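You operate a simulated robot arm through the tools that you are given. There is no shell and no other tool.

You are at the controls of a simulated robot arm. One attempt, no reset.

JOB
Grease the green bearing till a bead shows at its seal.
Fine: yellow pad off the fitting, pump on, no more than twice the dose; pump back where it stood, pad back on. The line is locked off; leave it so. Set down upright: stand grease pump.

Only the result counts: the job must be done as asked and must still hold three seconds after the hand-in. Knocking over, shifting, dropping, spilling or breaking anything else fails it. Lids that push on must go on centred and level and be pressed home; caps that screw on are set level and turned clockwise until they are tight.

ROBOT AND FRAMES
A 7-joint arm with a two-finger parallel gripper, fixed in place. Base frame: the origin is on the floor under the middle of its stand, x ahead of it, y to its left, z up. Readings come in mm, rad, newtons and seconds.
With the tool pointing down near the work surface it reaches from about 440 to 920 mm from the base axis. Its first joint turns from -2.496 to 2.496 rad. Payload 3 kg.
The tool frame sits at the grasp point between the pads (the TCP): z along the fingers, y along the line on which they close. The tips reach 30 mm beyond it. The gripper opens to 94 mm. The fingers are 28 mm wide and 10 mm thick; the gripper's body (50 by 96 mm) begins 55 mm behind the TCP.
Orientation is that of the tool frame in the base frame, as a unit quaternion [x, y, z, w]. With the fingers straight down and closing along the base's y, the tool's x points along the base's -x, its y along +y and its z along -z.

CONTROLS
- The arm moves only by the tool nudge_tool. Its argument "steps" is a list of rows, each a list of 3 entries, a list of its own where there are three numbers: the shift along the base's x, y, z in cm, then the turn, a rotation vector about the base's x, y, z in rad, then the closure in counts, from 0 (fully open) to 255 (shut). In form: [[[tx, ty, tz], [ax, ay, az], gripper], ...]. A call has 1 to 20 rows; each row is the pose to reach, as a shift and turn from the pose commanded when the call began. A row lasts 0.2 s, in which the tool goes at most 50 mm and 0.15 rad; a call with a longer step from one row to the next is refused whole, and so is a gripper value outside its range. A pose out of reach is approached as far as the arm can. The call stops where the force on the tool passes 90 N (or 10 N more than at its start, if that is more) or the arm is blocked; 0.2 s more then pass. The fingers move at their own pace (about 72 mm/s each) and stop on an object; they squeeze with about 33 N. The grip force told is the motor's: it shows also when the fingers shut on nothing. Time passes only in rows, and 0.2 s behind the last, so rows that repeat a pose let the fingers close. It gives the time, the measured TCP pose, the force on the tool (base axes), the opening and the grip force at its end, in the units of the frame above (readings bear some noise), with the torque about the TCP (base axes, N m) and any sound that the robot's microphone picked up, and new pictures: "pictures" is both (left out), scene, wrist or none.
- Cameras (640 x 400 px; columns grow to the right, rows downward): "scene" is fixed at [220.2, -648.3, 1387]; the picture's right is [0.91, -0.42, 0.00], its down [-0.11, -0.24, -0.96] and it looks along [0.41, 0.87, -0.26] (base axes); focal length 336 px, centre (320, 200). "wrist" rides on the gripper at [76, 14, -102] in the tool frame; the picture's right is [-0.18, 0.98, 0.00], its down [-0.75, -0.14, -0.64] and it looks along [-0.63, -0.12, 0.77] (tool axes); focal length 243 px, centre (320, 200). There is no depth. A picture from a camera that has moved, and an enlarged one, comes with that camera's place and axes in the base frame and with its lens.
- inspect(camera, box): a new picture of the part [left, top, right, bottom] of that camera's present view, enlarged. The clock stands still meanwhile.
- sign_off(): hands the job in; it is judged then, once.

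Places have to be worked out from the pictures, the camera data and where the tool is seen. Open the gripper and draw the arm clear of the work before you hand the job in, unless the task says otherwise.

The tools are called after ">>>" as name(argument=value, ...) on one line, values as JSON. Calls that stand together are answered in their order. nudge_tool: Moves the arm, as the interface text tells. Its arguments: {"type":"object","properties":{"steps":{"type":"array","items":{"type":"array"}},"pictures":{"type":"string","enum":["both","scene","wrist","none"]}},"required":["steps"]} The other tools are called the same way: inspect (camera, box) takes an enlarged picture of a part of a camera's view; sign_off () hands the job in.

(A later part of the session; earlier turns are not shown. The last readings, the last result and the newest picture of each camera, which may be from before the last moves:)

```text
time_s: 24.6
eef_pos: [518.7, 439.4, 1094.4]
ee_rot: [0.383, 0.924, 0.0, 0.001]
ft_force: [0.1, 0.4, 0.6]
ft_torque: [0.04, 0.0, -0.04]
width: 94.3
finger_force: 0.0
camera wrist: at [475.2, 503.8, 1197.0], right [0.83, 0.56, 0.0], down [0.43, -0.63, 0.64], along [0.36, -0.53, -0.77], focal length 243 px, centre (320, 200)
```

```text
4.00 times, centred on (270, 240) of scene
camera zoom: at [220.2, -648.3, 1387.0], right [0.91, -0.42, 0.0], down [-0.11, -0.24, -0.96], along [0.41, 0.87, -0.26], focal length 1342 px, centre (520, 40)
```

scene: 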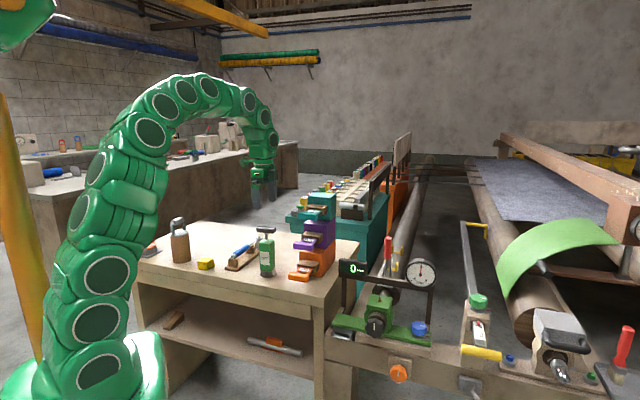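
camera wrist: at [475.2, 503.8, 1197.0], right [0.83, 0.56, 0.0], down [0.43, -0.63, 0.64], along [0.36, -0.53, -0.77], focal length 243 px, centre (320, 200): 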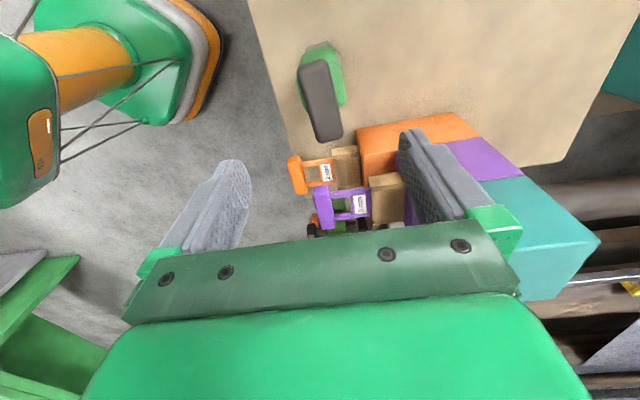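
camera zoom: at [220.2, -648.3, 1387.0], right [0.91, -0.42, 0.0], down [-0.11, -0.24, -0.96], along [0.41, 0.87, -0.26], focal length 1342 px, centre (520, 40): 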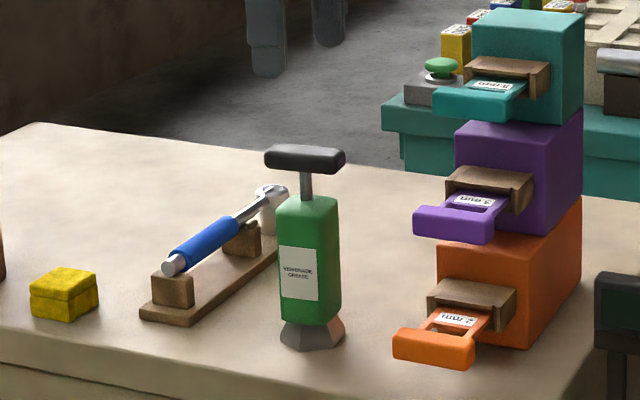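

The handle bar is about 67 mm long, roughly 16 mm thick, and turned about 3.5° from my fingers. I'll trim the yaw, centre over it and come down to TCP z≈1040 (tips ~23 mm above the bar) for a closer check.

>>> nudge_tool(steps=[[[0, 0.2, -2], [0, 0, 0.03], 0], [[-0.1, 0.3, -4], [0, 0, 0.06], 0], [[-0.1, 0.3, -5.4], [0, 0, 0.06], 0], [[-0.1, 0.3, -5.4], [0, 0, 0.06], 0]])

>>> inspect(camera="wrist", box=[240, 40, 400, 200])

>>> inspect(camera="scene", box=[230, 190, 310, 290])

```text
time_s: 25.6
eef_pos: [515.8, 443.7, 1041.7]
ee_rot: [0.355, 0.935, -0.001, 0.0]
ft_force: [0.3, 0.3, 0.3]
ft_torque: [0.05, -0.03, 0.01]
width: 94.0
finger_force: 0.0
camera wrist: at [469.3, 504.7, 1143.2], right [0.79, 0.61, 0.0], down [0.47, -0.61, 0.64], along [0.39, -0.51, -0.77], focal length 243 px, centre (320, 200)
```

scene: 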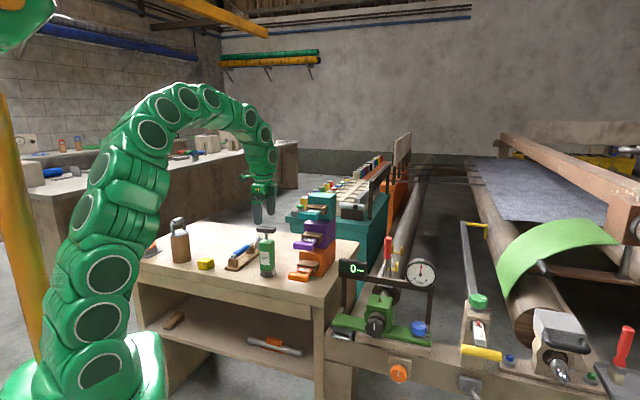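
wrist: 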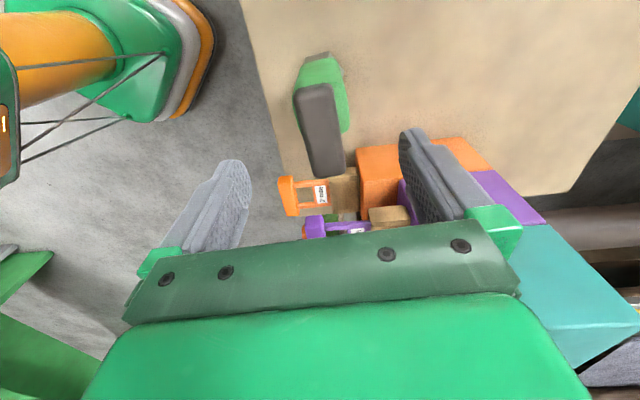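

```text
2.50 times, centred on (320, 120) of wrist
camera zoom: at [469.3, 504.7, 1143.2], right [0.79, 0.61, 0.0], down [0.47, -0.61, 0.64], along [0.39, -0.51, -0.77], focal length 606 px, centre (320, 400)
```

zoom: 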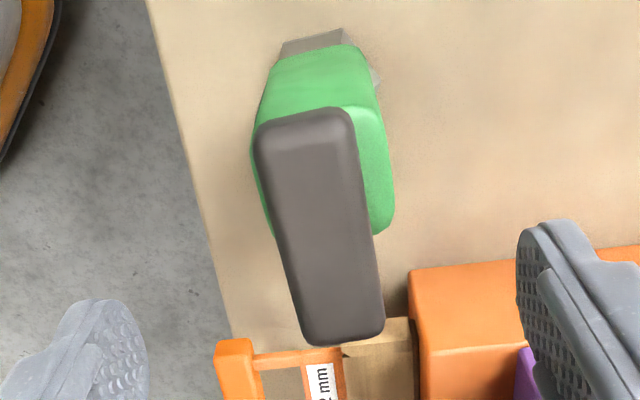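

```text
4.00 times, centred on (270, 240) of scene
camera zoom: at [220.2, -648.3, 1387.0], right [0.91, -0.42, 0.0], down [-0.11, -0.24, -0.96], along [0.41, 0.87, -0.26], focal length 1342 px, centre (520, 40)
```

zoom: 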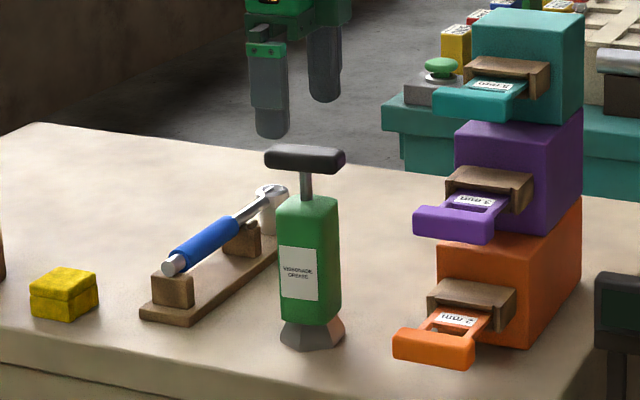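

The bar is now parallel to the fingers. It lies about 2.8 mm off centre across the closing line, so I'll shift (+2.2, +1.8) mm and lower to TCP z≈992, which puts the tips just below the bar and well above the pump body.

>>> nudge_tool(steps=[[[0.2, 0.2, -1.5], [0, 0, 0], 0], [[0.2, 0.2, -3], [0, 0, 0], 0], [[0.2, 0.2, -4.2], [0, 0, 0], 0], [[0.2, 0.2, -4.8], [0, 0, 0], 0], [[0.2, 0.2, -4.8], [0, 0, 0], 0]])

>>> inspect(camera="wrist", box=[220, 80, 420, 240])

>>> inspect(camera="scene", box=[240, 200, 300, 260])

```text
time_s: 26.8
eef_pos: [518.8, 446.5, 992.9]
ee_rot: [0.354, 0.935, 0.0, 0.0]
ft_force: [-0.1, 0.0, -0.4]
ft_torque: [-0.01, 0.01, -0.01]
width: 93.8
finger_force: 0.0
camera wrist: at [471.4, 507.2, 1094.2], right [0.79, 0.61, 0.0], down [0.47, -0.61, 0.64], along [0.39, -0.51, -0.77], focal length 243 px, centre (320, 200)
```

scene: 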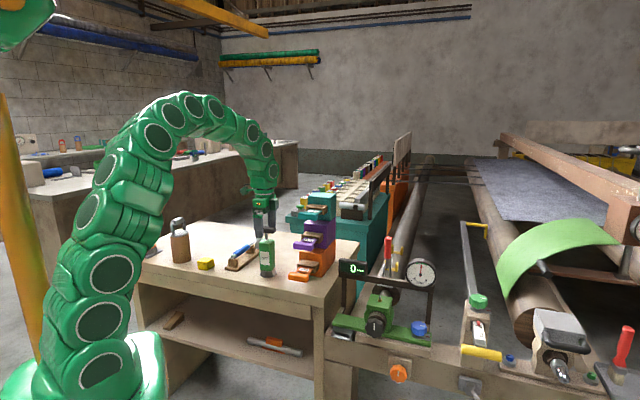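
wrist: 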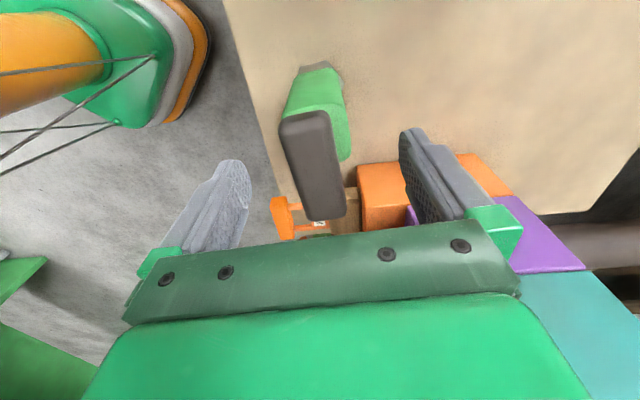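

```text
2.50 times, centred on (320, 160) of wrist
camera zoom: at [471.4, 507.2, 1094.2], right [0.79, 0.61, 0.0], down [0.47, -0.61, 0.64], along [0.39, -0.51, -0.77], focal length 606 px, centre (320, 300)
```

zoom: 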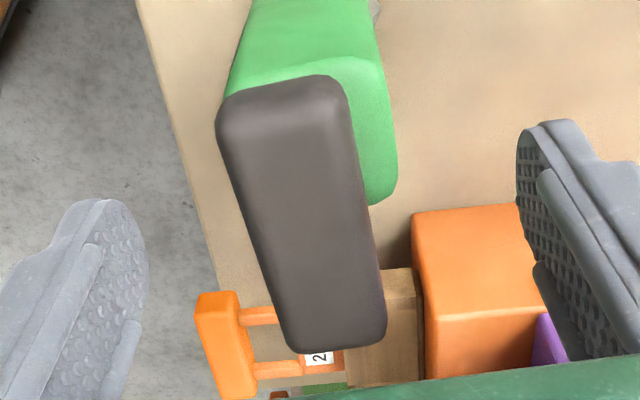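

```text
6.67 times, centred on (270, 230) of scene
camera zoom: at [220.2, -648.3, 1387.0], right [0.91, -0.42, 0.0], down [-0.11, -0.24, -0.96], along [0.41, 0.87, -0.26], focal length 2237 px, centre (653, 0)
```

zoom: 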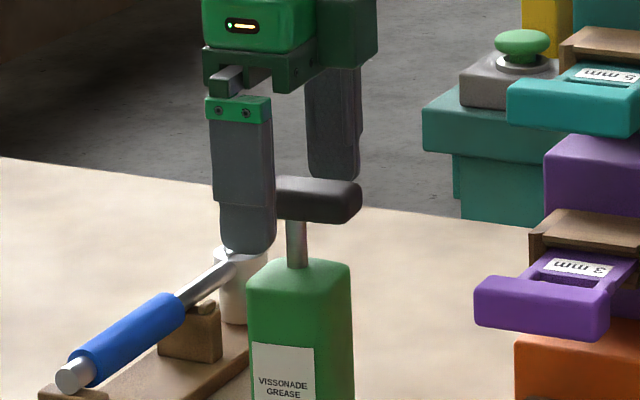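

Compared with the finger tips in the scene view, the bar's bottom sits slightly below my tips, so I'll lower 7 mm to take the whole bar while staying about 20 mm above the body, and recheck.

>>> nudge_tool(steps=[[[0, 0, -0.4], [0, 0, 0], 0], [[0, 0, -0.7], [0, 0, 0], 0], [[0, 0, -0.7], [0, 0, 0], 0]], pictures="none")

>>> inspect(camera="scene", box=[250, 210, 290, 250])

>>> inspect(camera="scene", box=[240, 230, 300, 290])

```text
time_s: 27.6
eef_pos: [519.0, 447.2, 986.2]
ee_rot: [0.355, 0.935, 0.0, -0.001]
ft_force: [0.1, -0.5, 0.4]
ft_torque: [-0.02, 0.0, 0.02]
width: 94.2
finger_force: 0.0
```

```text
10.00 times, centred on (270, 230) of scene
camera zoom: at [220.2, -648.3, 1387.0], right [0.91, -0.42, 0.0], down [-0.11, -0.24, -0.96], along [0.41, 0.87, -0.26], focal length 3355 px, centre (820, -100)
```

zoom: 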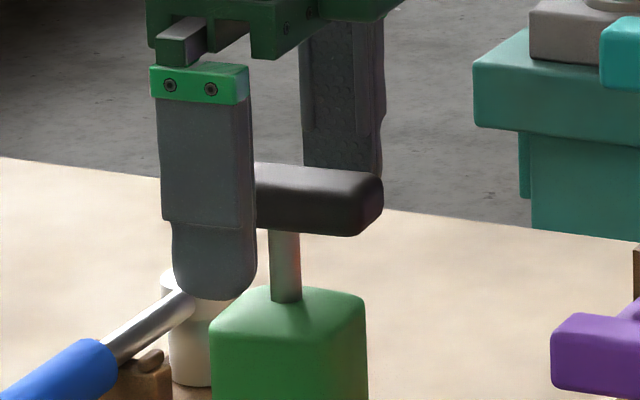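

```text
6.67 times, centred on (270, 260) of scene
camera zoom: at [220.2, -648.3, 1387.0], right [0.91, -0.42, 0.0], down [-0.11, -0.24, -0.96], along [0.41, 0.87, -0.26], focal length 2237 px, centre (653, -200)
```

zoom: 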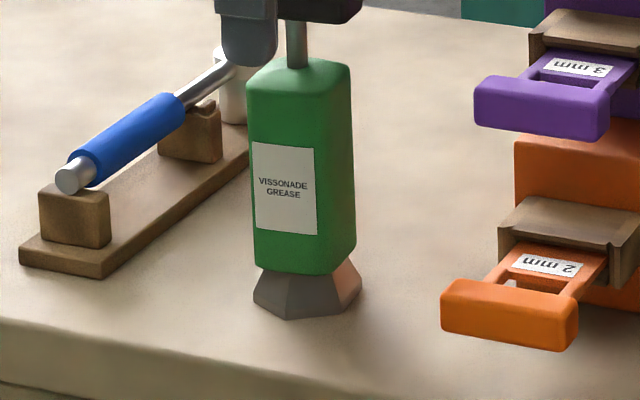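

The tips now reach about 5 mm below the bar and about 20 mm above the pump body. Closing gently on the handle.

>>> nudge_tool(steps=[[[0, 0, 0], [0, 0, 0], 100], [[0, 0, 0], [0, 0, 0], 170], [[0, 0, 0], [0, 0, 0], 200], [[0, 0, 0], [0, 0, 0], 255], [[0, 0, 0], [0, 0, 0], 255], [[0, 0, 0], [0, 0, 0], 255]])

>>> inspect(camera="scene", box=[240, 200, 300, 290])

```text
time_s: 29.0
eef_pos: [519.9, 446.9, 984.3]
ee_rot: [0.356, 0.935, 0.0, 0.0]
ft_force: [0.1, -0.7, -0.1]
ft_torque: [0.05, -0.02, 0.03]
width: 31.2
finger_force: 33.3
camera wrist: at [471.8, 507.5, 1087.3], right [0.79, 0.61, 0.0], down [0.47, -0.61, 0.64], along [0.39, -0.51, -0.77], focal length 243 px, centre (320, 200)
```

scene: 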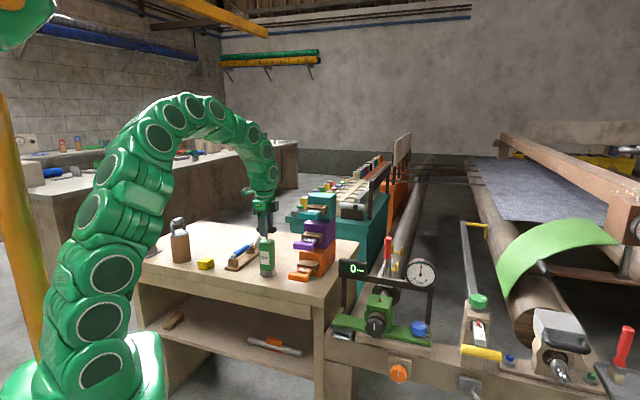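
wrist: 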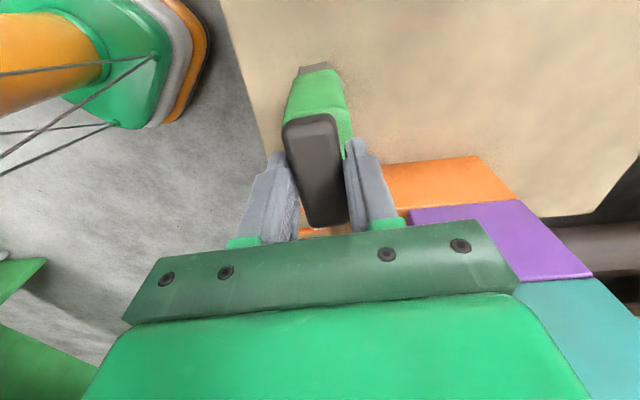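

```text
4.44 times, centred on (270, 245) of scene
camera zoom: at [220.2, -648.3, 1387.0], right [0.91, -0.42, 0.0], down [-0.11, -0.24, -0.96], along [0.41, 0.87, -0.26], focal length 1491 px, centre (542, 0)
```

zoom: 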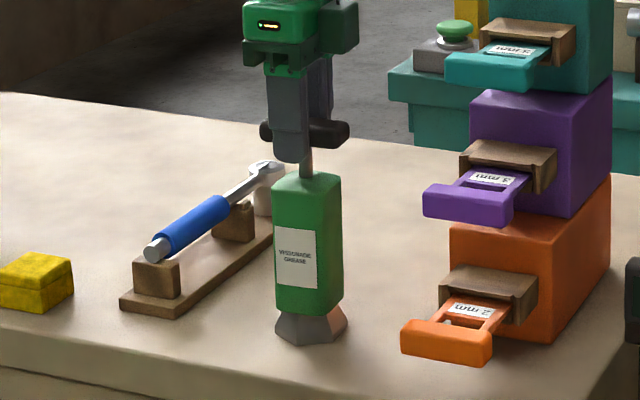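

Gripped at 31 mm with 33 N; commanded pose at grip (520.1, 446.2, 985.4). I'll lift slowly 2 cm and see whether the whole pump comes up or only the handle.

>>> nudge_tool(steps=[[[0, 0, 0.3], [0, 0, 0], 255], [[0, 0, 0.7], [0, 0, 0], 255], [[0, 0, 1.2], [0, 0, 0], 255], [[0, 0, 2], [0, 0, 0], 255], [[0, 0, 2], [0, 0, 0], 255]])

>>> inspect(camera="scene", box=[240, 200, 300, 290])

```text
time_s: 30.2
eef_pos: [519.4, 446.7, 1007.3]
ee_rot: [0.355, 0.935, 0.0, 0.0]
ft_force: [-0.6, 0.0, -4.7]
ft_torque: [0.01, 0.01, 0.02]
width: 27.0
finger_force: 33.5
camera wrist: at [472.2, 506.8, 1108.0], right [0.79, 0.61, 0.0], down [0.47, -0.61, 0.64], along [0.39, -0.51, -0.77], focal length 243 px, centre (320, 200)
```

scene: 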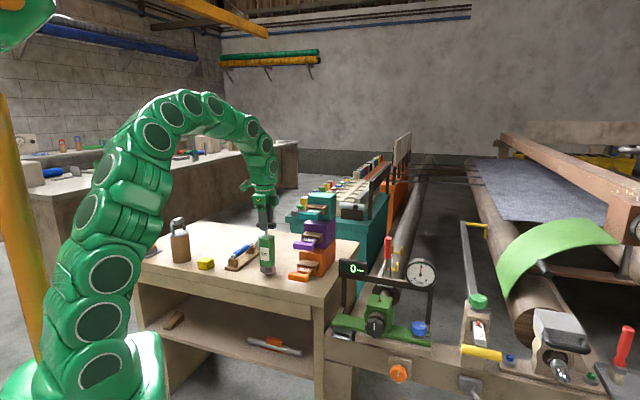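
wrist: 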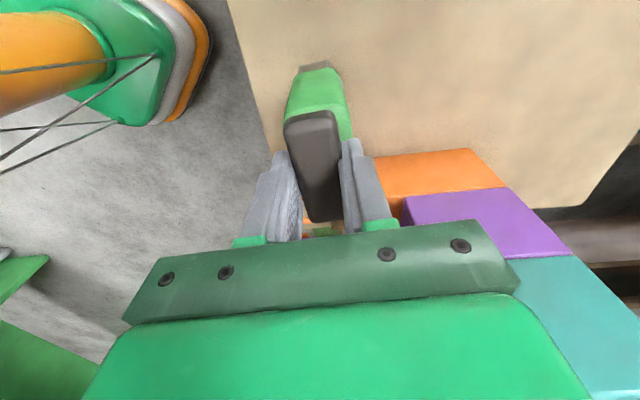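

```text
4.44 times, centred on (270, 245) of scene
camera zoom: at [220.2, -648.3, 1387.0], right [0.91, -0.42, 0.0], down [-0.11, -0.24, -0.96], along [0.41, 0.87, -0.26], focal length 1491 px, centre (542, 0)
```

zoom: 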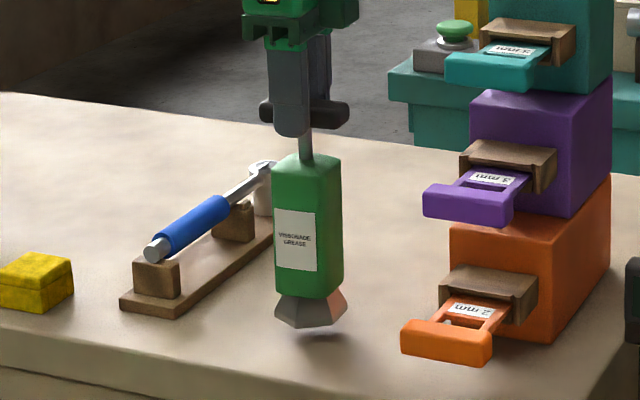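

The pump comes up whole (about 4.7 N). The width changed from 31 to 27 mm, so the bar settled in the fingers. I'll hold still to check that it isn't still slipping.

>>> nudge_tool(steps=[[[0, 0, 0], [0, 0, 0], 255], [[0, 0, 0], [0, 0, 0], 255], [[0, 0, 0], [0, 0, 0], 255], [[0, 0, 0], [0, 0, 0], 255]], pictures="none")

>>> inspect(camera="wrist", box=[220, 40, 420, 240])

>>> inspect(camera="scene", box=[250, 200, 290, 240])

```text
time_s: 31.2
eef_pos: [520.0, 446.9, 1006.8]
ee_rot: [0.355, 0.935, -0.001, -0.001]
ft_force: [0.2, 0.4, -4.0]
ft_torque: [0.02, 0.0, 0.02]
width: 27.2
finger_force: 32.5
```

```text
2.00 times, centred on (320, 140) of wrist
camera zoom: at [472.2, 506.9, 1108.1], right [0.79, 0.61, 0.0], down [0.47, -0.61, 0.64], along [0.39, -0.51, -0.77], focal length 485 px, centre (320, 320)
```

zoom: 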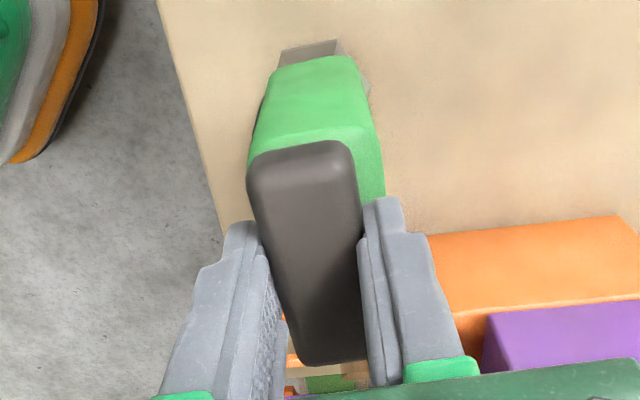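

```text
10.00 times, centred on (270, 220) of scene
camera zoom: at [220.2, -648.3, 1387.0], right [0.91, -0.42, 0.0], down [-0.11, -0.24, -0.96], along [0.41, 0.87, -0.26], focal length 3355 px, centre (820, 0)
```

zoom: 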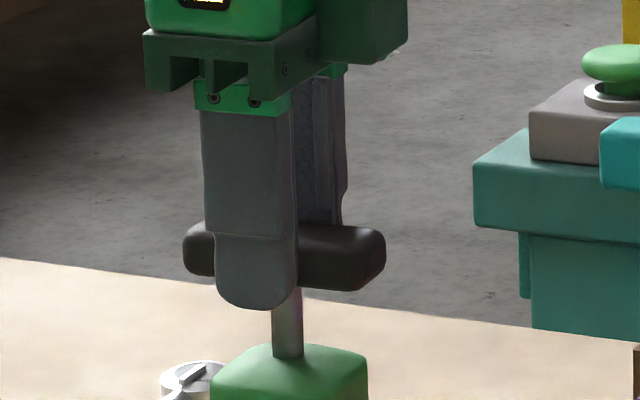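

The grip is steady at 27.2 mm and the pump is 4–5 N. I'll rise and carry it around the front of the drawer stack, first to a point in front of the bench, then check.

>>> nudge_tool(steps=[[[0, 0, 2], [0, 0, 0], 255], [[0, 0, 5], [0, 0, 0], 255], [[0, 0, 8], [0, 0, 0], 255], [[-0.5, -2, 10], [0, 0, 0], 255], [[-1.5, -5, 10.5], [0, 0, 0], 255], [[-2.8, -8.5, 10.5], [0, 0, 0], 255], [[-3.9, -12.1, 10.5], [0, 0, 0], 255], [[-3.9, -12.1, 10.5], [0, 0, 0], 255]])

>>> inspect(camera="scene", box=[200, 170, 340, 290])

```text
time_s: 33.0
eef_pos: [479.2, 326.1, 1112.4]
ee_rot: [0.355, 0.935, 0.0, 0.0]
ft_force: [0.3, 0.6, -4.7]
ft_torque: [0.01, 0.0, 0.03]
width: 26.9
finger_force: 32.6
camera wrist: at [431.7, 385.7, 1214.3], right [0.79, 0.61, 0.0], down [0.47, -0.61, 0.64], along [0.39, -0.51, -0.77], focal length 243 px, centre (320, 200)
```

scene: 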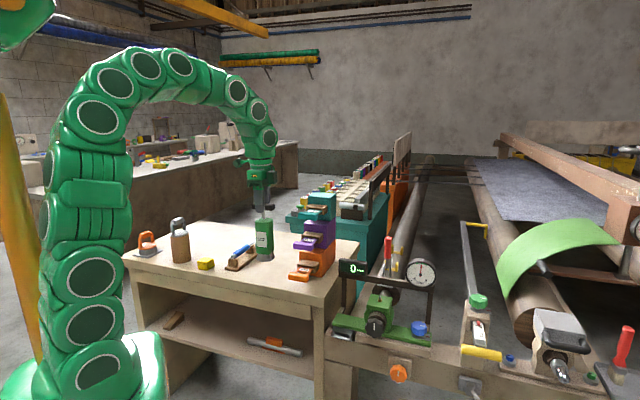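
wrist: 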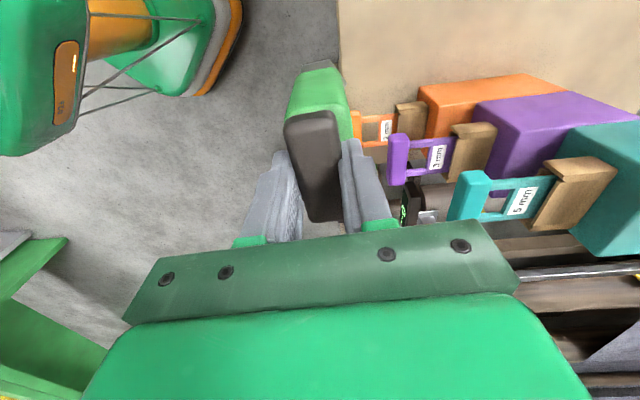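

```text
3.33 times, centred on (270, 230) of scene
camera zoom: at [220.2, -648.3, 1387.0], right [0.91, -0.42, 0.0], down [-0.11, -0.24, -0.96], along [0.41, 0.87, -0.26], focal length 1118 px, centre (487, 100)
```

zoom: 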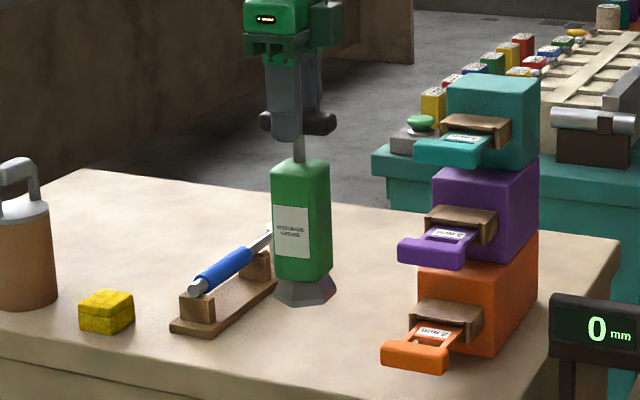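

Holding steady. The path along the front of the drawers is clear (handles no nearer than n≈605), so I'll continue to a viewing point just past and above the fitting, with the pump's foot at about z≈955.

>>> nudge_tool(steps=[[[2, -2, 0.5], [0, 0, 0], 255], [[4.7, -4.7, 1], [0, 0, 0], 255], [[7.4, -7.4, 1.5], [0, 0, 0], 255], [[10.1, -10.1, 1.5], [0, 0, 0], 255], [[12.8, -12.9, 1.5], [0, 0, 0], 255], [[15.5, -15.6, 1.5], [0, 0, 0], 255], [[18.6, -16.8, 2], [0, 0, 0], 255], [[22, -17.9, 2.5], [0, 0, 0], 255], [[25.5, -18.9, 2.5], [0, 0, 0], 255], [[29, -19.9, 2.5], [0, 0, 0], 255], [[31.3, -20.6, 2.5], [0, 0, 0], 255], [[32.3, -20.9, 2.5], [0, 0, 0], 255], [[32.3, -20.9, 2.5], [0, 0, 0], 255], [[32.3, -20.9, 2.5], [0, 0, 0], 255]])

>>> inspect(camera="wrist", box=[240, 0, 400, 120])

>>> inspect(camera="scene", box=[320, 170, 460, 350])

```text
time_s: 36.0
eef_pos: [803.2, 117.0, 1135.4]
ee_rot: [0.355, 0.935, 0.0, 0.001]
ft_force: [-0.3, 0.0, -4.8]
ft_torque: [-0.03, 0.03, -0.02]
width: 26.5
finger_force: 32.8
camera wrist: at [755.8, 177.7, 1237.5], right [0.79, 0.61, 0.0], down [0.47, -0.61, 0.64], along [0.39, -0.51, -0.77], focal length 243 px, centre (320, 200)
```

scene: 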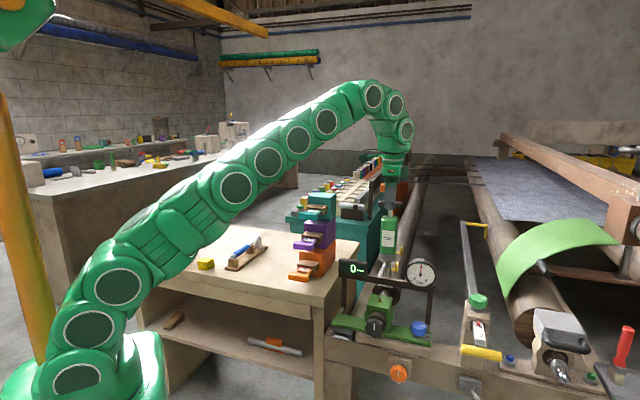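
wrist: 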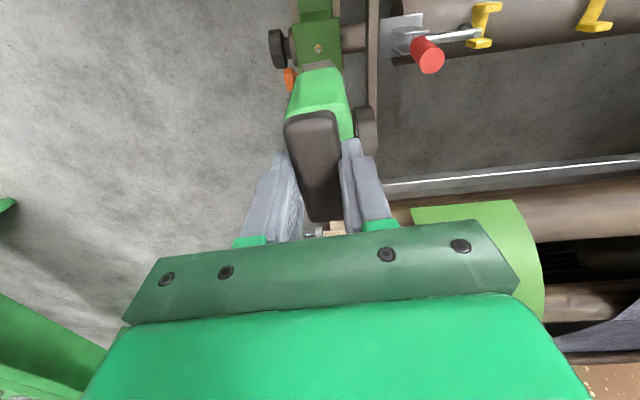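

```text
3.33 times, centred on (320, 60) of wrist
camera zoom: at [755.8, 177.7, 1237.5], right [0.79, 0.61, 0.0], down [0.47, -0.61, 0.64], along [0.39, -0.51, -0.77], focal length 809 px, centre (320, 667)
```

zoom: 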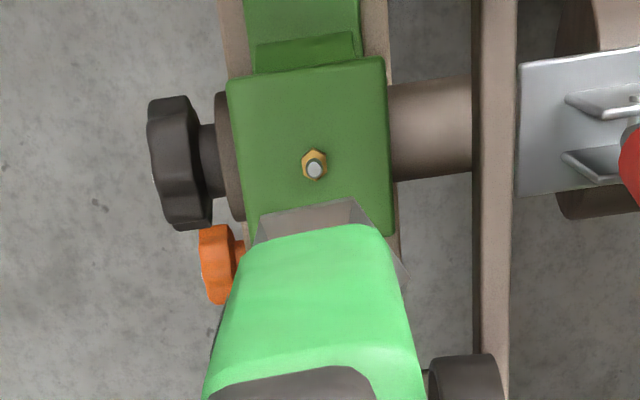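

```text
2.22 times, centred on (390, 260) of scene
camera zoom: at [220.2, -648.3, 1387.0], right [0.91, -0.42, 0.0], down [-0.11, -0.24, -0.96], along [0.41, 0.87, -0.26], focal length 746 px, centre (164, 67)
```

zoom: 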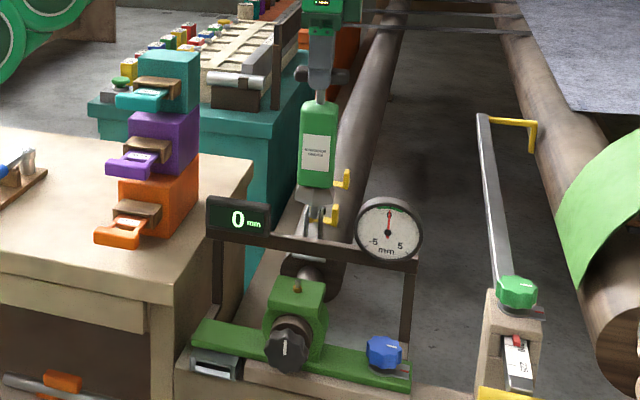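

The fitting shows clearly at about (793.4, 127), and the foot's near edge is consistent with the pump hanging centred under the tool. I'll shift (−9.9, +10.2) mm to put the pump's axis over the fitting and lower to about 25 mm above it.

>>> nudge_tool(steps=[[[-0.5, 0.5, -1], [0, 0, 0], 255], [[-1, 1, -3], [0, 0, 0], 255], [[-1, 1, -6], [0, 0, 0], 255], [[-1, 1, -9], [0, 0, 0], 255], [[-1, 1, -10.5], [0, 0, 0], 255], [[-1, 1, -10.5], [0, 0, 0], 255]])

>>> inspect(camera="wrist", box=[240, 0, 400, 120])

>>> inspect(camera="scene", box=[345, 220, 425, 340])

```text
time_s: 37.4
eef_pos: [794.2, 126.4, 1030.4]
ee_rot: [0.355, 0.935, 0.001, 0.0]
ft_force: [0.3, 0.1, -4.7]
ft_torque: [0.0, 0.01, 0.0]
width: 27.1
finger_force: 33.2
camera wrist: at [746.8, 187.2, 1132.6], right [0.79, 0.61, 0.0], down [0.47, -0.61, 0.64], along [0.39, -0.51, -0.77], focal length 243 px, centre (320, 200)
```

scene: 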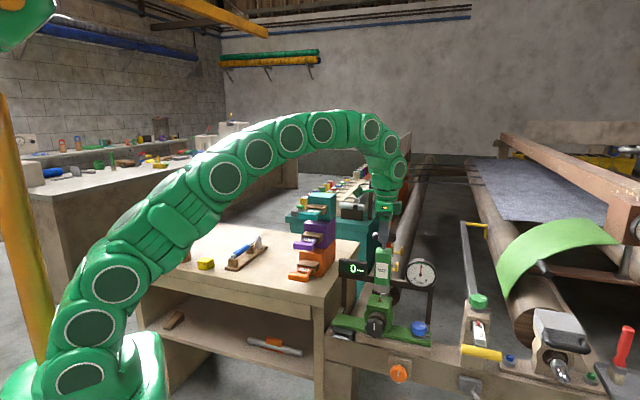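
wrist: 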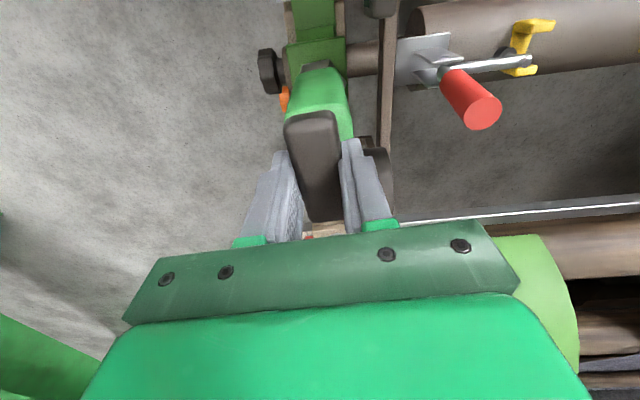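

```text
3.33 times, centred on (320, 60) of wrist
camera zoom: at [746.8, 187.2, 1132.6], right [0.79, 0.61, 0.0], down [0.47, -0.61, 0.64], along [0.39, -0.51, -0.77], focal length 809 px, centre (320, 667)
```

zoom: 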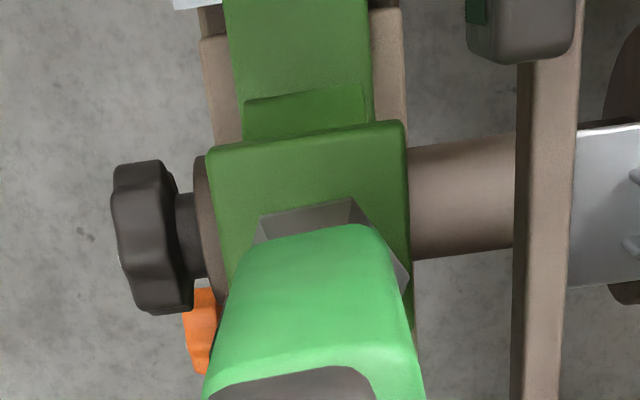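

```text
3.33 times, centred on (385, 280) of scene
camera zoom: at [220.2, -648.3, 1387.0], right [0.91, -0.42, 0.0], down [-0.11, -0.24, -0.96], along [0.41, 0.87, -0.26], focal length 1118 px, centre (103, -67)
```

zoom: 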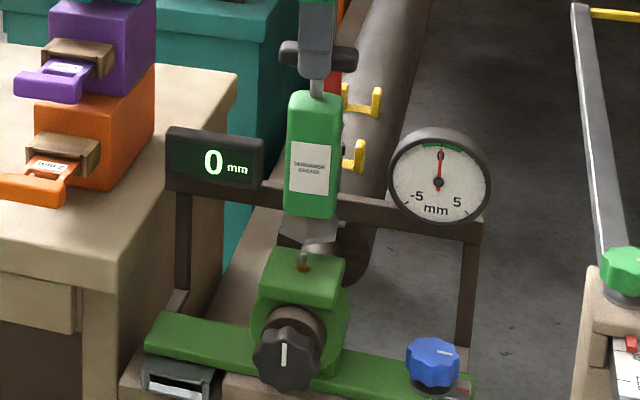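

I'll enlarge both views more, to compare the foot's centre with the fitting before lowering.

>>> inspect(camera="scene", box=[360, 270, 400, 310])

>>> inspect(camera="scene", box=[360, 225, 410, 285])

```text
10.00 times, centred on (380, 290) of scene
camera zoom: at [220.2, -648.3, 1387.0], right [0.91, -0.42, 0.0], down [-0.11, -0.24, -0.96], along [0.41, 0.87, -0.26], focal length 3355 px, centre (-280, -700)
```

zoom: 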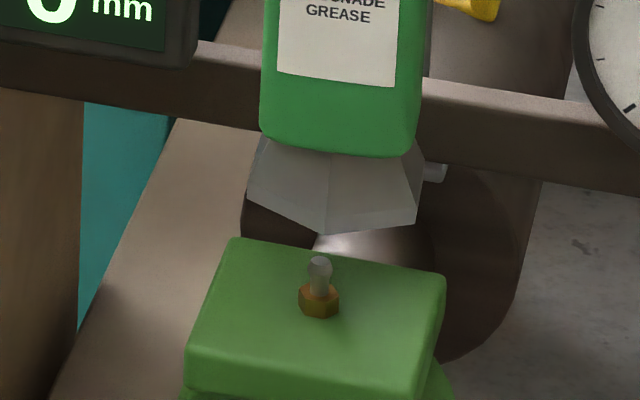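

```text
6.67 times, centred on (385, 255) of scene
camera zoom: at [220.2, -648.3, 1387.0], right [0.91, -0.42, 0.0], down [-0.11, -0.24, -0.96], along [0.41, 0.87, -0.26], focal length 2237 px, centre (-113, -167)
```

zoom: 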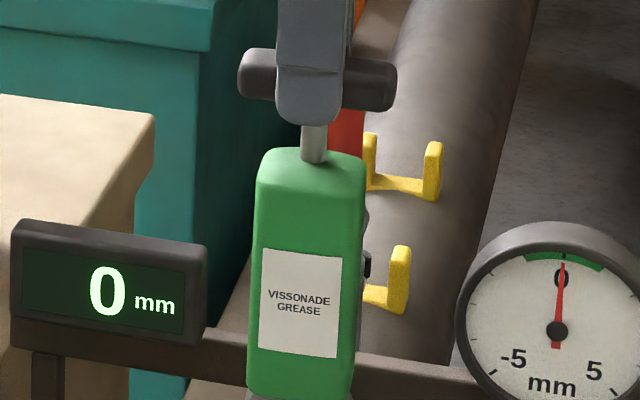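

Both views agree: the hexagonal foot's centre is about 4 mm too far along +e (3.9 mm right in the scene view, 4–5 mm in the wrist view). I'll shift (−3.2, +2.9) mm and lower 2 cm for another check.

>>> nudge_tool(steps=[[[-0.15, 0.14, 0], [0, 0, 0], 255], [[-0.32, 0.29, -0.5], [0, 0, 0], 255], [[-0.32, 0.29, -1.3], [0, 0, 0], 255], [[-0.32, 0.29, -2], [0, 0, 0], 255], [[-0.32, 0.29, -2], [0, 0, 0], 255]])

>>> inspect(camera="scene", box=[360, 270, 400, 310])

>>> inspect(camera="wrist", box=[280, 20, 380, 95])

```text
time_s: 38.6
eef_pos: [789.4, 128.8, 1011.2]
ee_rot: [0.355, 0.935, 0.0, 0.0]
ft_force: [-0.7, 1.2, -4.8]
ft_torque: [0.02, 0.0, 0.01]
width: 27.0
finger_force: 33.0
camera wrist: at [743.3, 189.9, 1112.5], right [0.79, 0.61, 0.0], down [0.47, -0.61, 0.64], along [0.39, -0.51, -0.77], focal length 243 px, centre (320, 200)
```

scene: 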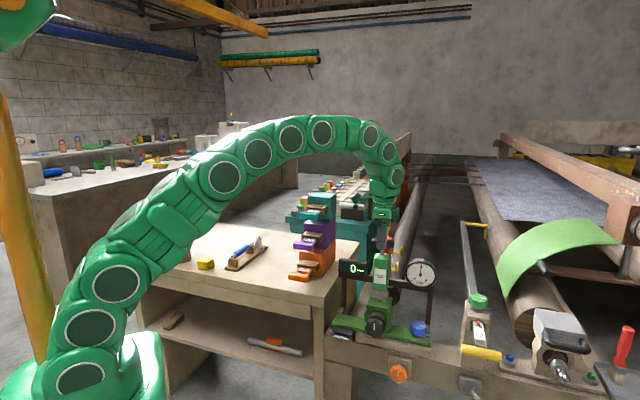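
wrist: 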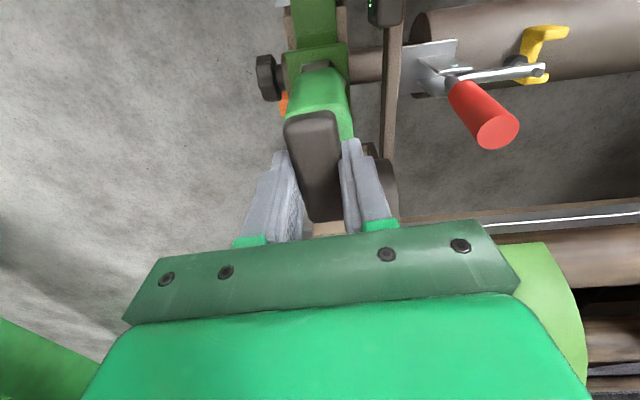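

```text
10.00 times, centred on (380, 290) of scene
camera zoom: at [220.2, -648.3, 1387.0], right [0.91, -0.42, 0.0], down [-0.11, -0.24, -0.96], along [0.41, 0.87, -0.26], focal length 3355 px, centre (-280, -700)
```

zoom: 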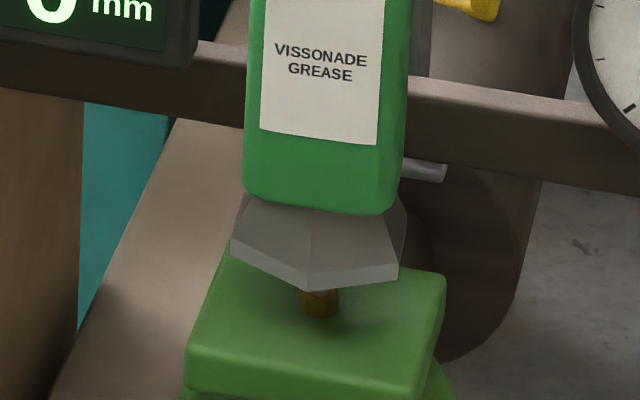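

```text
5.33 times, centred on (330, 58) of wrist
camera zoom: at [743.3, 189.9, 1112.5], right [0.79, 0.61, 0.0], down [0.47, -0.61, 0.64], along [0.39, -0.51, -0.77], focal length 1294 px, centre (267, 960)
```

zoom: 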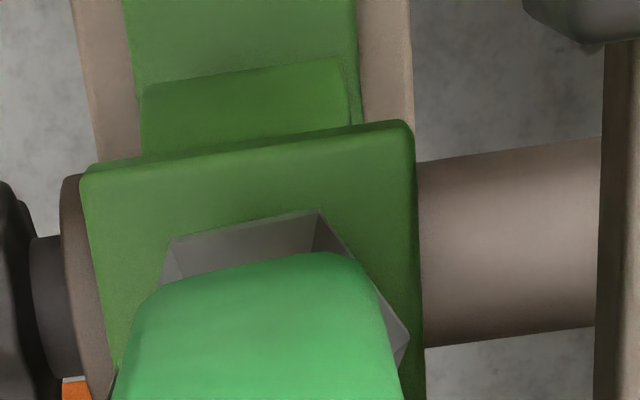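

The foot is now centred over the fitting to within about 1 mm in both views, roughly 24 mm above the housing. Lowering in small steps, watching force.

>>> nudge_tool(steps=[[[0.03, 0, -0.4], [0, 0, 0], 255], [[0.05, 0, -0.8], [0, 0, 0], 255], [[0.05, 0, -0.8], [0, 0, 0], 255]], pictures="none")

>>> inspect(camera="scene", box=[360, 270, 400, 310])

```text
time_s: 39.4
eef_pos: [792.4, 130.2, 1002.7]
ee_rot: [0.355, 0.935, 0.0, 0.0]
ft_force: [0.2, -0.1, -4.9]
ft_torque: [-0.02, -0.01, -0.03]
width: 26.8
finger_force: 32.4
```

```text
10.00 times, centred on (380, 290) of scene
camera zoom: at [220.2, -648.3, 1387.0], right [0.91, -0.42, 0.0], down [-0.11, -0.24, -0.96], along [0.41, 0.87, -0.26], focal length 3355 px, centre (-280, -700)
```

zoom: 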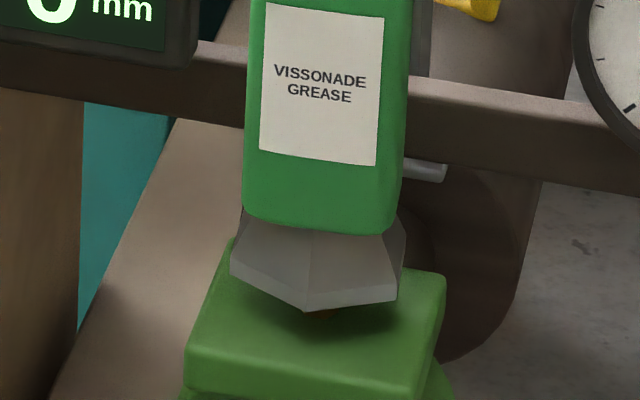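

>>> nudge_tool(steps=[[[0, 0, -0.15], [0, 0, 0], 255], [[0, 0, -0.3], [0, 0, 0], 255], [[0, 0, -0.3], [0, 0, 0], 255]], pictures="none")

>>> nudge_tool(steps=[[[0, 0, -0.15], [0, 0, 0], 255], [[0, 0, -0.3], [0, 0, 0], 255], [[0, 0, -0.3], [0, 0, 0], 255]], pictures="none")

>>> inspect(camera="scene", box=[360, 270, 400, 310])

```text
time_s: 40.2
eef_pos: [790.4, 128.9, 999.1]
ee_rot: [0.355, 0.935, 0.0, -0.001]
ft_force: [-0.1, -0.9, -3.4]
ft_torque: [-0.04, 0.0, -0.03]
width: 26.6
finger_force: 32.8
```

```text
time_s: 41.0
eef_pos: [791.4, 129.3, 996.2]
ee_rot: [0.354, 0.935, 0.0, -0.001]
ft_force: [0.3, 0.7, -5.0]
ft_torque: [0.01, 0.03, 0.01]
width: 26.8
finger_force: 33.2
```

```text
10.00 times, centred on (380, 290) of scene
camera zoom: at [220.2, -648.3, 1387.0], right [0.91, -0.42, 0.0], down [-0.11, -0.24, -0.96], along [0.41, 0.87, -0.26], focal length 3355 px, centre (-280, -700)
```

zoom: 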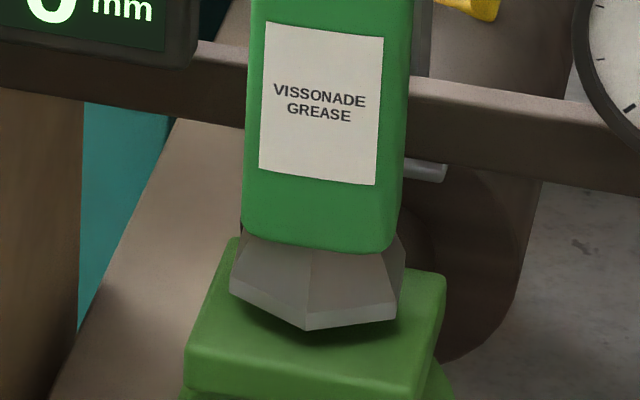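

The nipple is now inside the foot's recess and still no load shows. I'll continue in 2 mm steps.

>>> nudge_tool(steps=[[[0, 0, -0.1], [0, 0, 0], 255], [[0, 0, -0.2], [0, 0, 0], 255], [[0, 0, -0.2], [0, 0, 0], 255]], pictures="none")

>>> nudge_tool(steps=[[[0, 0, -0.1], [0, 0, 0], 255], [[0, 0, -0.2], [0, 0, 0], 255], [[0, 0, -0.2], [0, 0, 0], 255]], pictures="none")

>>> inspect(camera="scene", box=[360, 270, 400, 310])

```text
time_s: 41.8
eef_pos: [790.8, 128.0, 995.8]
ee_rot: [0.354, 0.935, -0.001, 0.0]
ft_force: [-0.7, 0.9, -4.8]
ft_torque: [-0.02, 0.0, 0.01]
width: 27.0
finger_force: 32.4
```

```text
time_s: 42.6
eef_pos: [790.3, 130.4, 993.2]
ee_rot: [0.354, 0.935, 0.0, 0.001]
ft_force: [0.4, 0.2, -4.8]
ft_torque: [0.03, -0.02, 0.0]
width: 27.2
finger_force: 32.6
```

```text
10.00 times, centred on (380, 290) of scene
camera zoom: at [220.2, -648.3, 1387.0], right [0.91, -0.42, 0.0], down [-0.11, -0.24, -0.96], along [0.41, 0.87, -0.26], focal length 3355 px, centre (-280, -700)
```

zoom: 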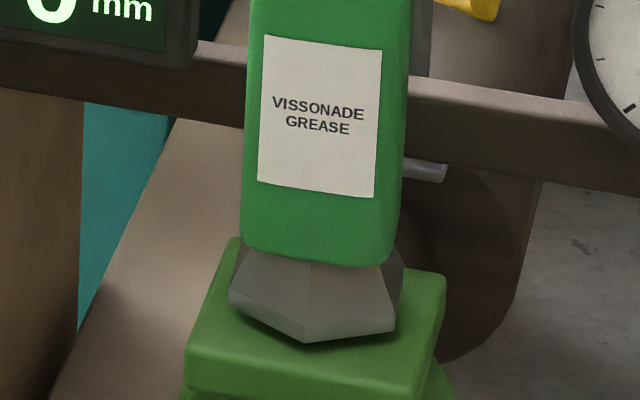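

>>> nudge_tool(steps=[[[0, 0, -0.1], [0, 0, 0], 255], [[0, 0, -0.2], [0, 0, 0], 255], [[0, 0, -0.2], [0, 0, 0], 255]], pictures="none")

>>> nudge_tool(steps=[[[0, 0, -0.1], [0, 0, 0], 255], [[0, 0, -0.15], [0, 0, 0], 255], [[0, 0, -0.15], [0, 0, 0], 255]], pictures="none")

>>> inspect(camera="scene", box=[360, 270, 400, 310])

```text
time_s: 43.4
eef_pos: [791.4, 128.5, 991.3]
ee_rot: [0.355, 0.935, 0.001, 0.0]
ft_force: [0.5, 0.3, -4.9]
ft_torque: [-0.01, 0.02, 0.01]
width: 26.7
finger_force: 33.7
```

```text
time_s: 44.2
eef_pos: [790.4, 130.1, 989.7]
ee_rot: [0.354, 0.935, 0.0, 0.0]
ft_force: [-0.6, -0.1, -4.6]
ft_torque: [-0.04, 0.02, 0.0]
width: 27.0
finger_force: 33.4
```

```text
10.00 times, centred on (380, 290) of scene
camera zoom: at [220.2, -648.3, 1387.0], right [0.91, -0.42, 0.0], down [-0.11, -0.24, -0.96], along [0.41, 0.87, -0.26], focal length 3355 px, centre (-280, -700)
```

zoom: 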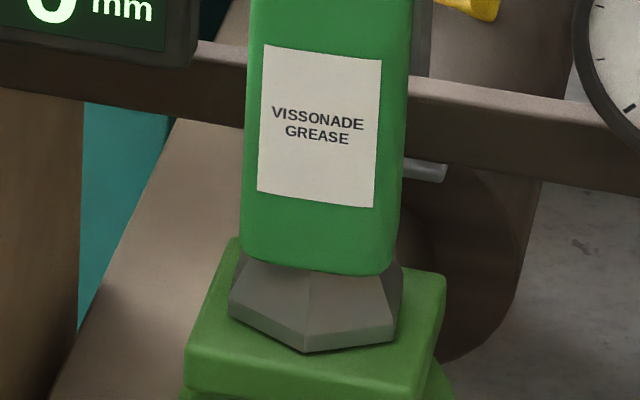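

>>> nudge_tool(steps=[[[0, 0, -0.1], [0, 0, 0], 255], [[0, 0, -0.1], [0, 0, 0], 255]], pictures="none")

>>> nudge_tool(steps=[[[0, 0, -0.1], [0, 0, 0], 255], [[0, 0, -0.1], [0, 0, 0], 255]], pictures="none")

>>> inspect(camera="scene", box=[360, 270, 400, 310])

```text
time_s: 44.8
eef_pos: [790.9, 129.4, 987.4]
ee_rot: [0.354, 0.935, 0.0, 0.001]
ft_force: [0.5, -0.4, -4.6]
ft_torque: [0.01, -0.01, -0.03]
width: 27.2
finger_force: 32.7
```

```text
time_s: 45.4
eef_pos: [790.2, 130.2, 987.4]
ee_rot: [0.355, 0.935, 0.0, 0.0]
ft_force: [0.8, 0.4, -0.4]
ft_torque: [-0.13, -0.18, -0.03]
width: 26.6
finger_force: 33.5
```

```text
10.00 times, centred on (380, 290) of scene
camera zoom: at [220.2, -648.3, 1387.0], right [0.91, -0.42, 0.0], down [-0.11, -0.24, -0.96], along [0.41, 0.87, -0.26], focal length 3355 px, centre (-280, -700)
```

zoom: 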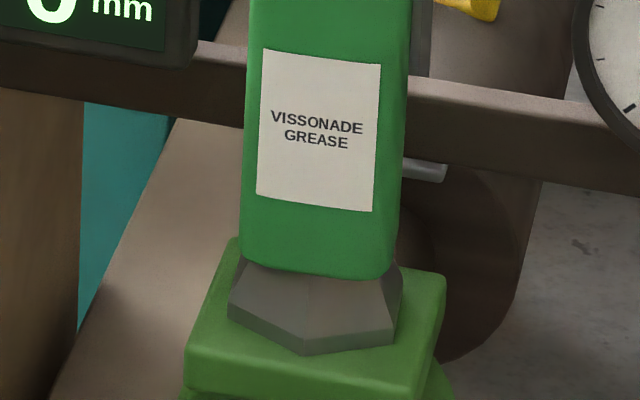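

The foot stands on the housing (load fell from −4.8 to −0.4 N) with the fitting inside it. I'll take a reference look at the bearing's seal before pressing the handle.

>>> inspect(camera="scene", box=[355, 285, 405, 340])

>>> inspect(camera="wrist", box=[240, 0, 400, 100])

>>> inspect(camera="scene", box=[360, 230, 405, 275])

```text
7.27 times, centred on (380, 312) of scene
camera zoom: at [220.2, -648.3, 1387.0], right [0.91, -0.42, 0.0], down [-0.11, -0.24, -0.96], along [0.41, 0.87, -0.26], focal length 2440 px, centre (-116, -618)
```

zoom: 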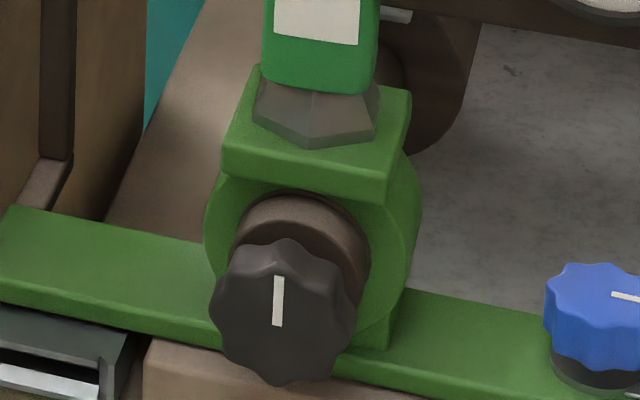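

```text
4.00 times, centred on (320, 50) of wrist
camera zoom: at [743.4, 190.3, 1089.4], right [0.79, 0.61, 0.0], down [0.47, -0.61, 0.64], along [0.39, -0.51, -0.77], focal length 970 px, centre (320, 800)
```

zoom: 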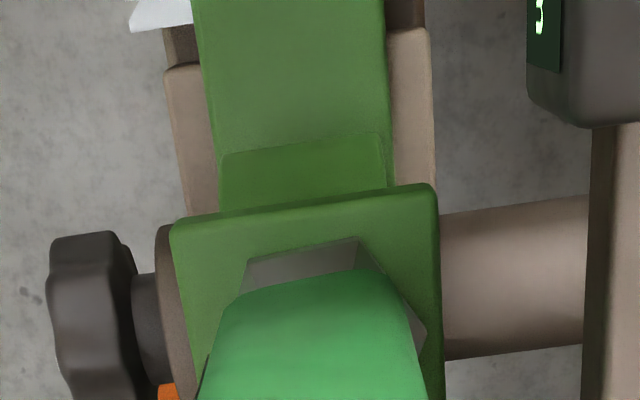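

```text
8.89 times, centred on (382, 252) of scene
camera zoom: at [220.2, -648.3, 1387.0], right [0.91, -0.42, 0.0], down [-0.11, -0.24, -0.96], along [0.41, 0.87, -0.26], focal length 2982 px, centre (-236, -267)
```

zoom: 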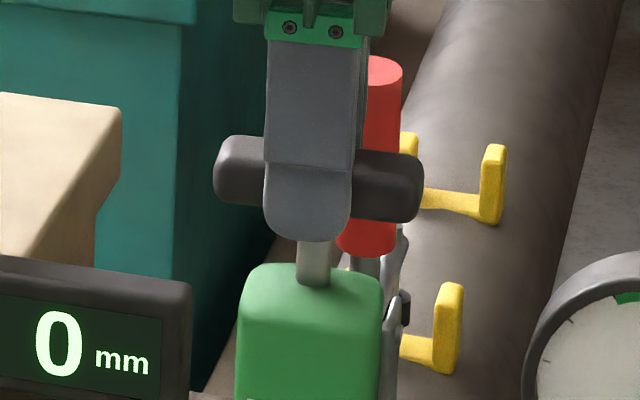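

No bead at the seal yet. I'll press the handle down a first 3 mm and read the force and sound.

>>> nudge_tool(steps=[[[0, 0, -0.15], [0, 0, 0], 255], [[0, 0, -0.3], [0, 0, 0], 255]], pictures="none")

>>> inspect(camera="scene", box=[355, 230, 405, 340])

```text
time_s: 46.0
eef_pos: [791.2, 130.2, 983.5]
ee_rot: [0.354, 0.935, 0.0, 0.0]
ft_force: [-0.3, 1.0, 0.1]
ft_torque: [0.17, 0.06, 0.01]
width: 26.8
finger_force: 32.6
```

```text
3.64 times, centred on (380, 285) of scene
camera zoom: at [220.2, -648.3, 1387.0], right [0.91, -0.42, 0.0], down [-0.11, -0.24, -0.96], along [0.41, 0.87, -0.26], focal length 1220 px, centre (102, -109)
```

zoom: 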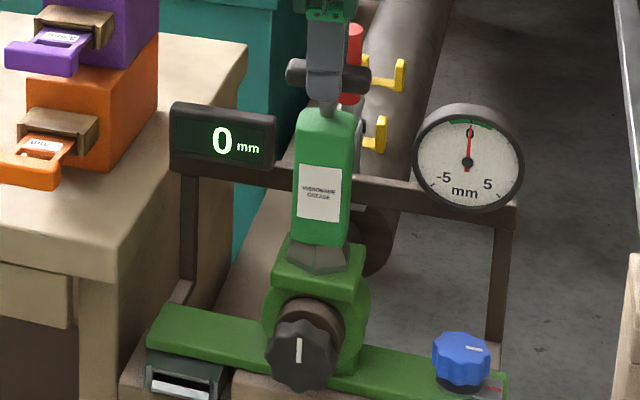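

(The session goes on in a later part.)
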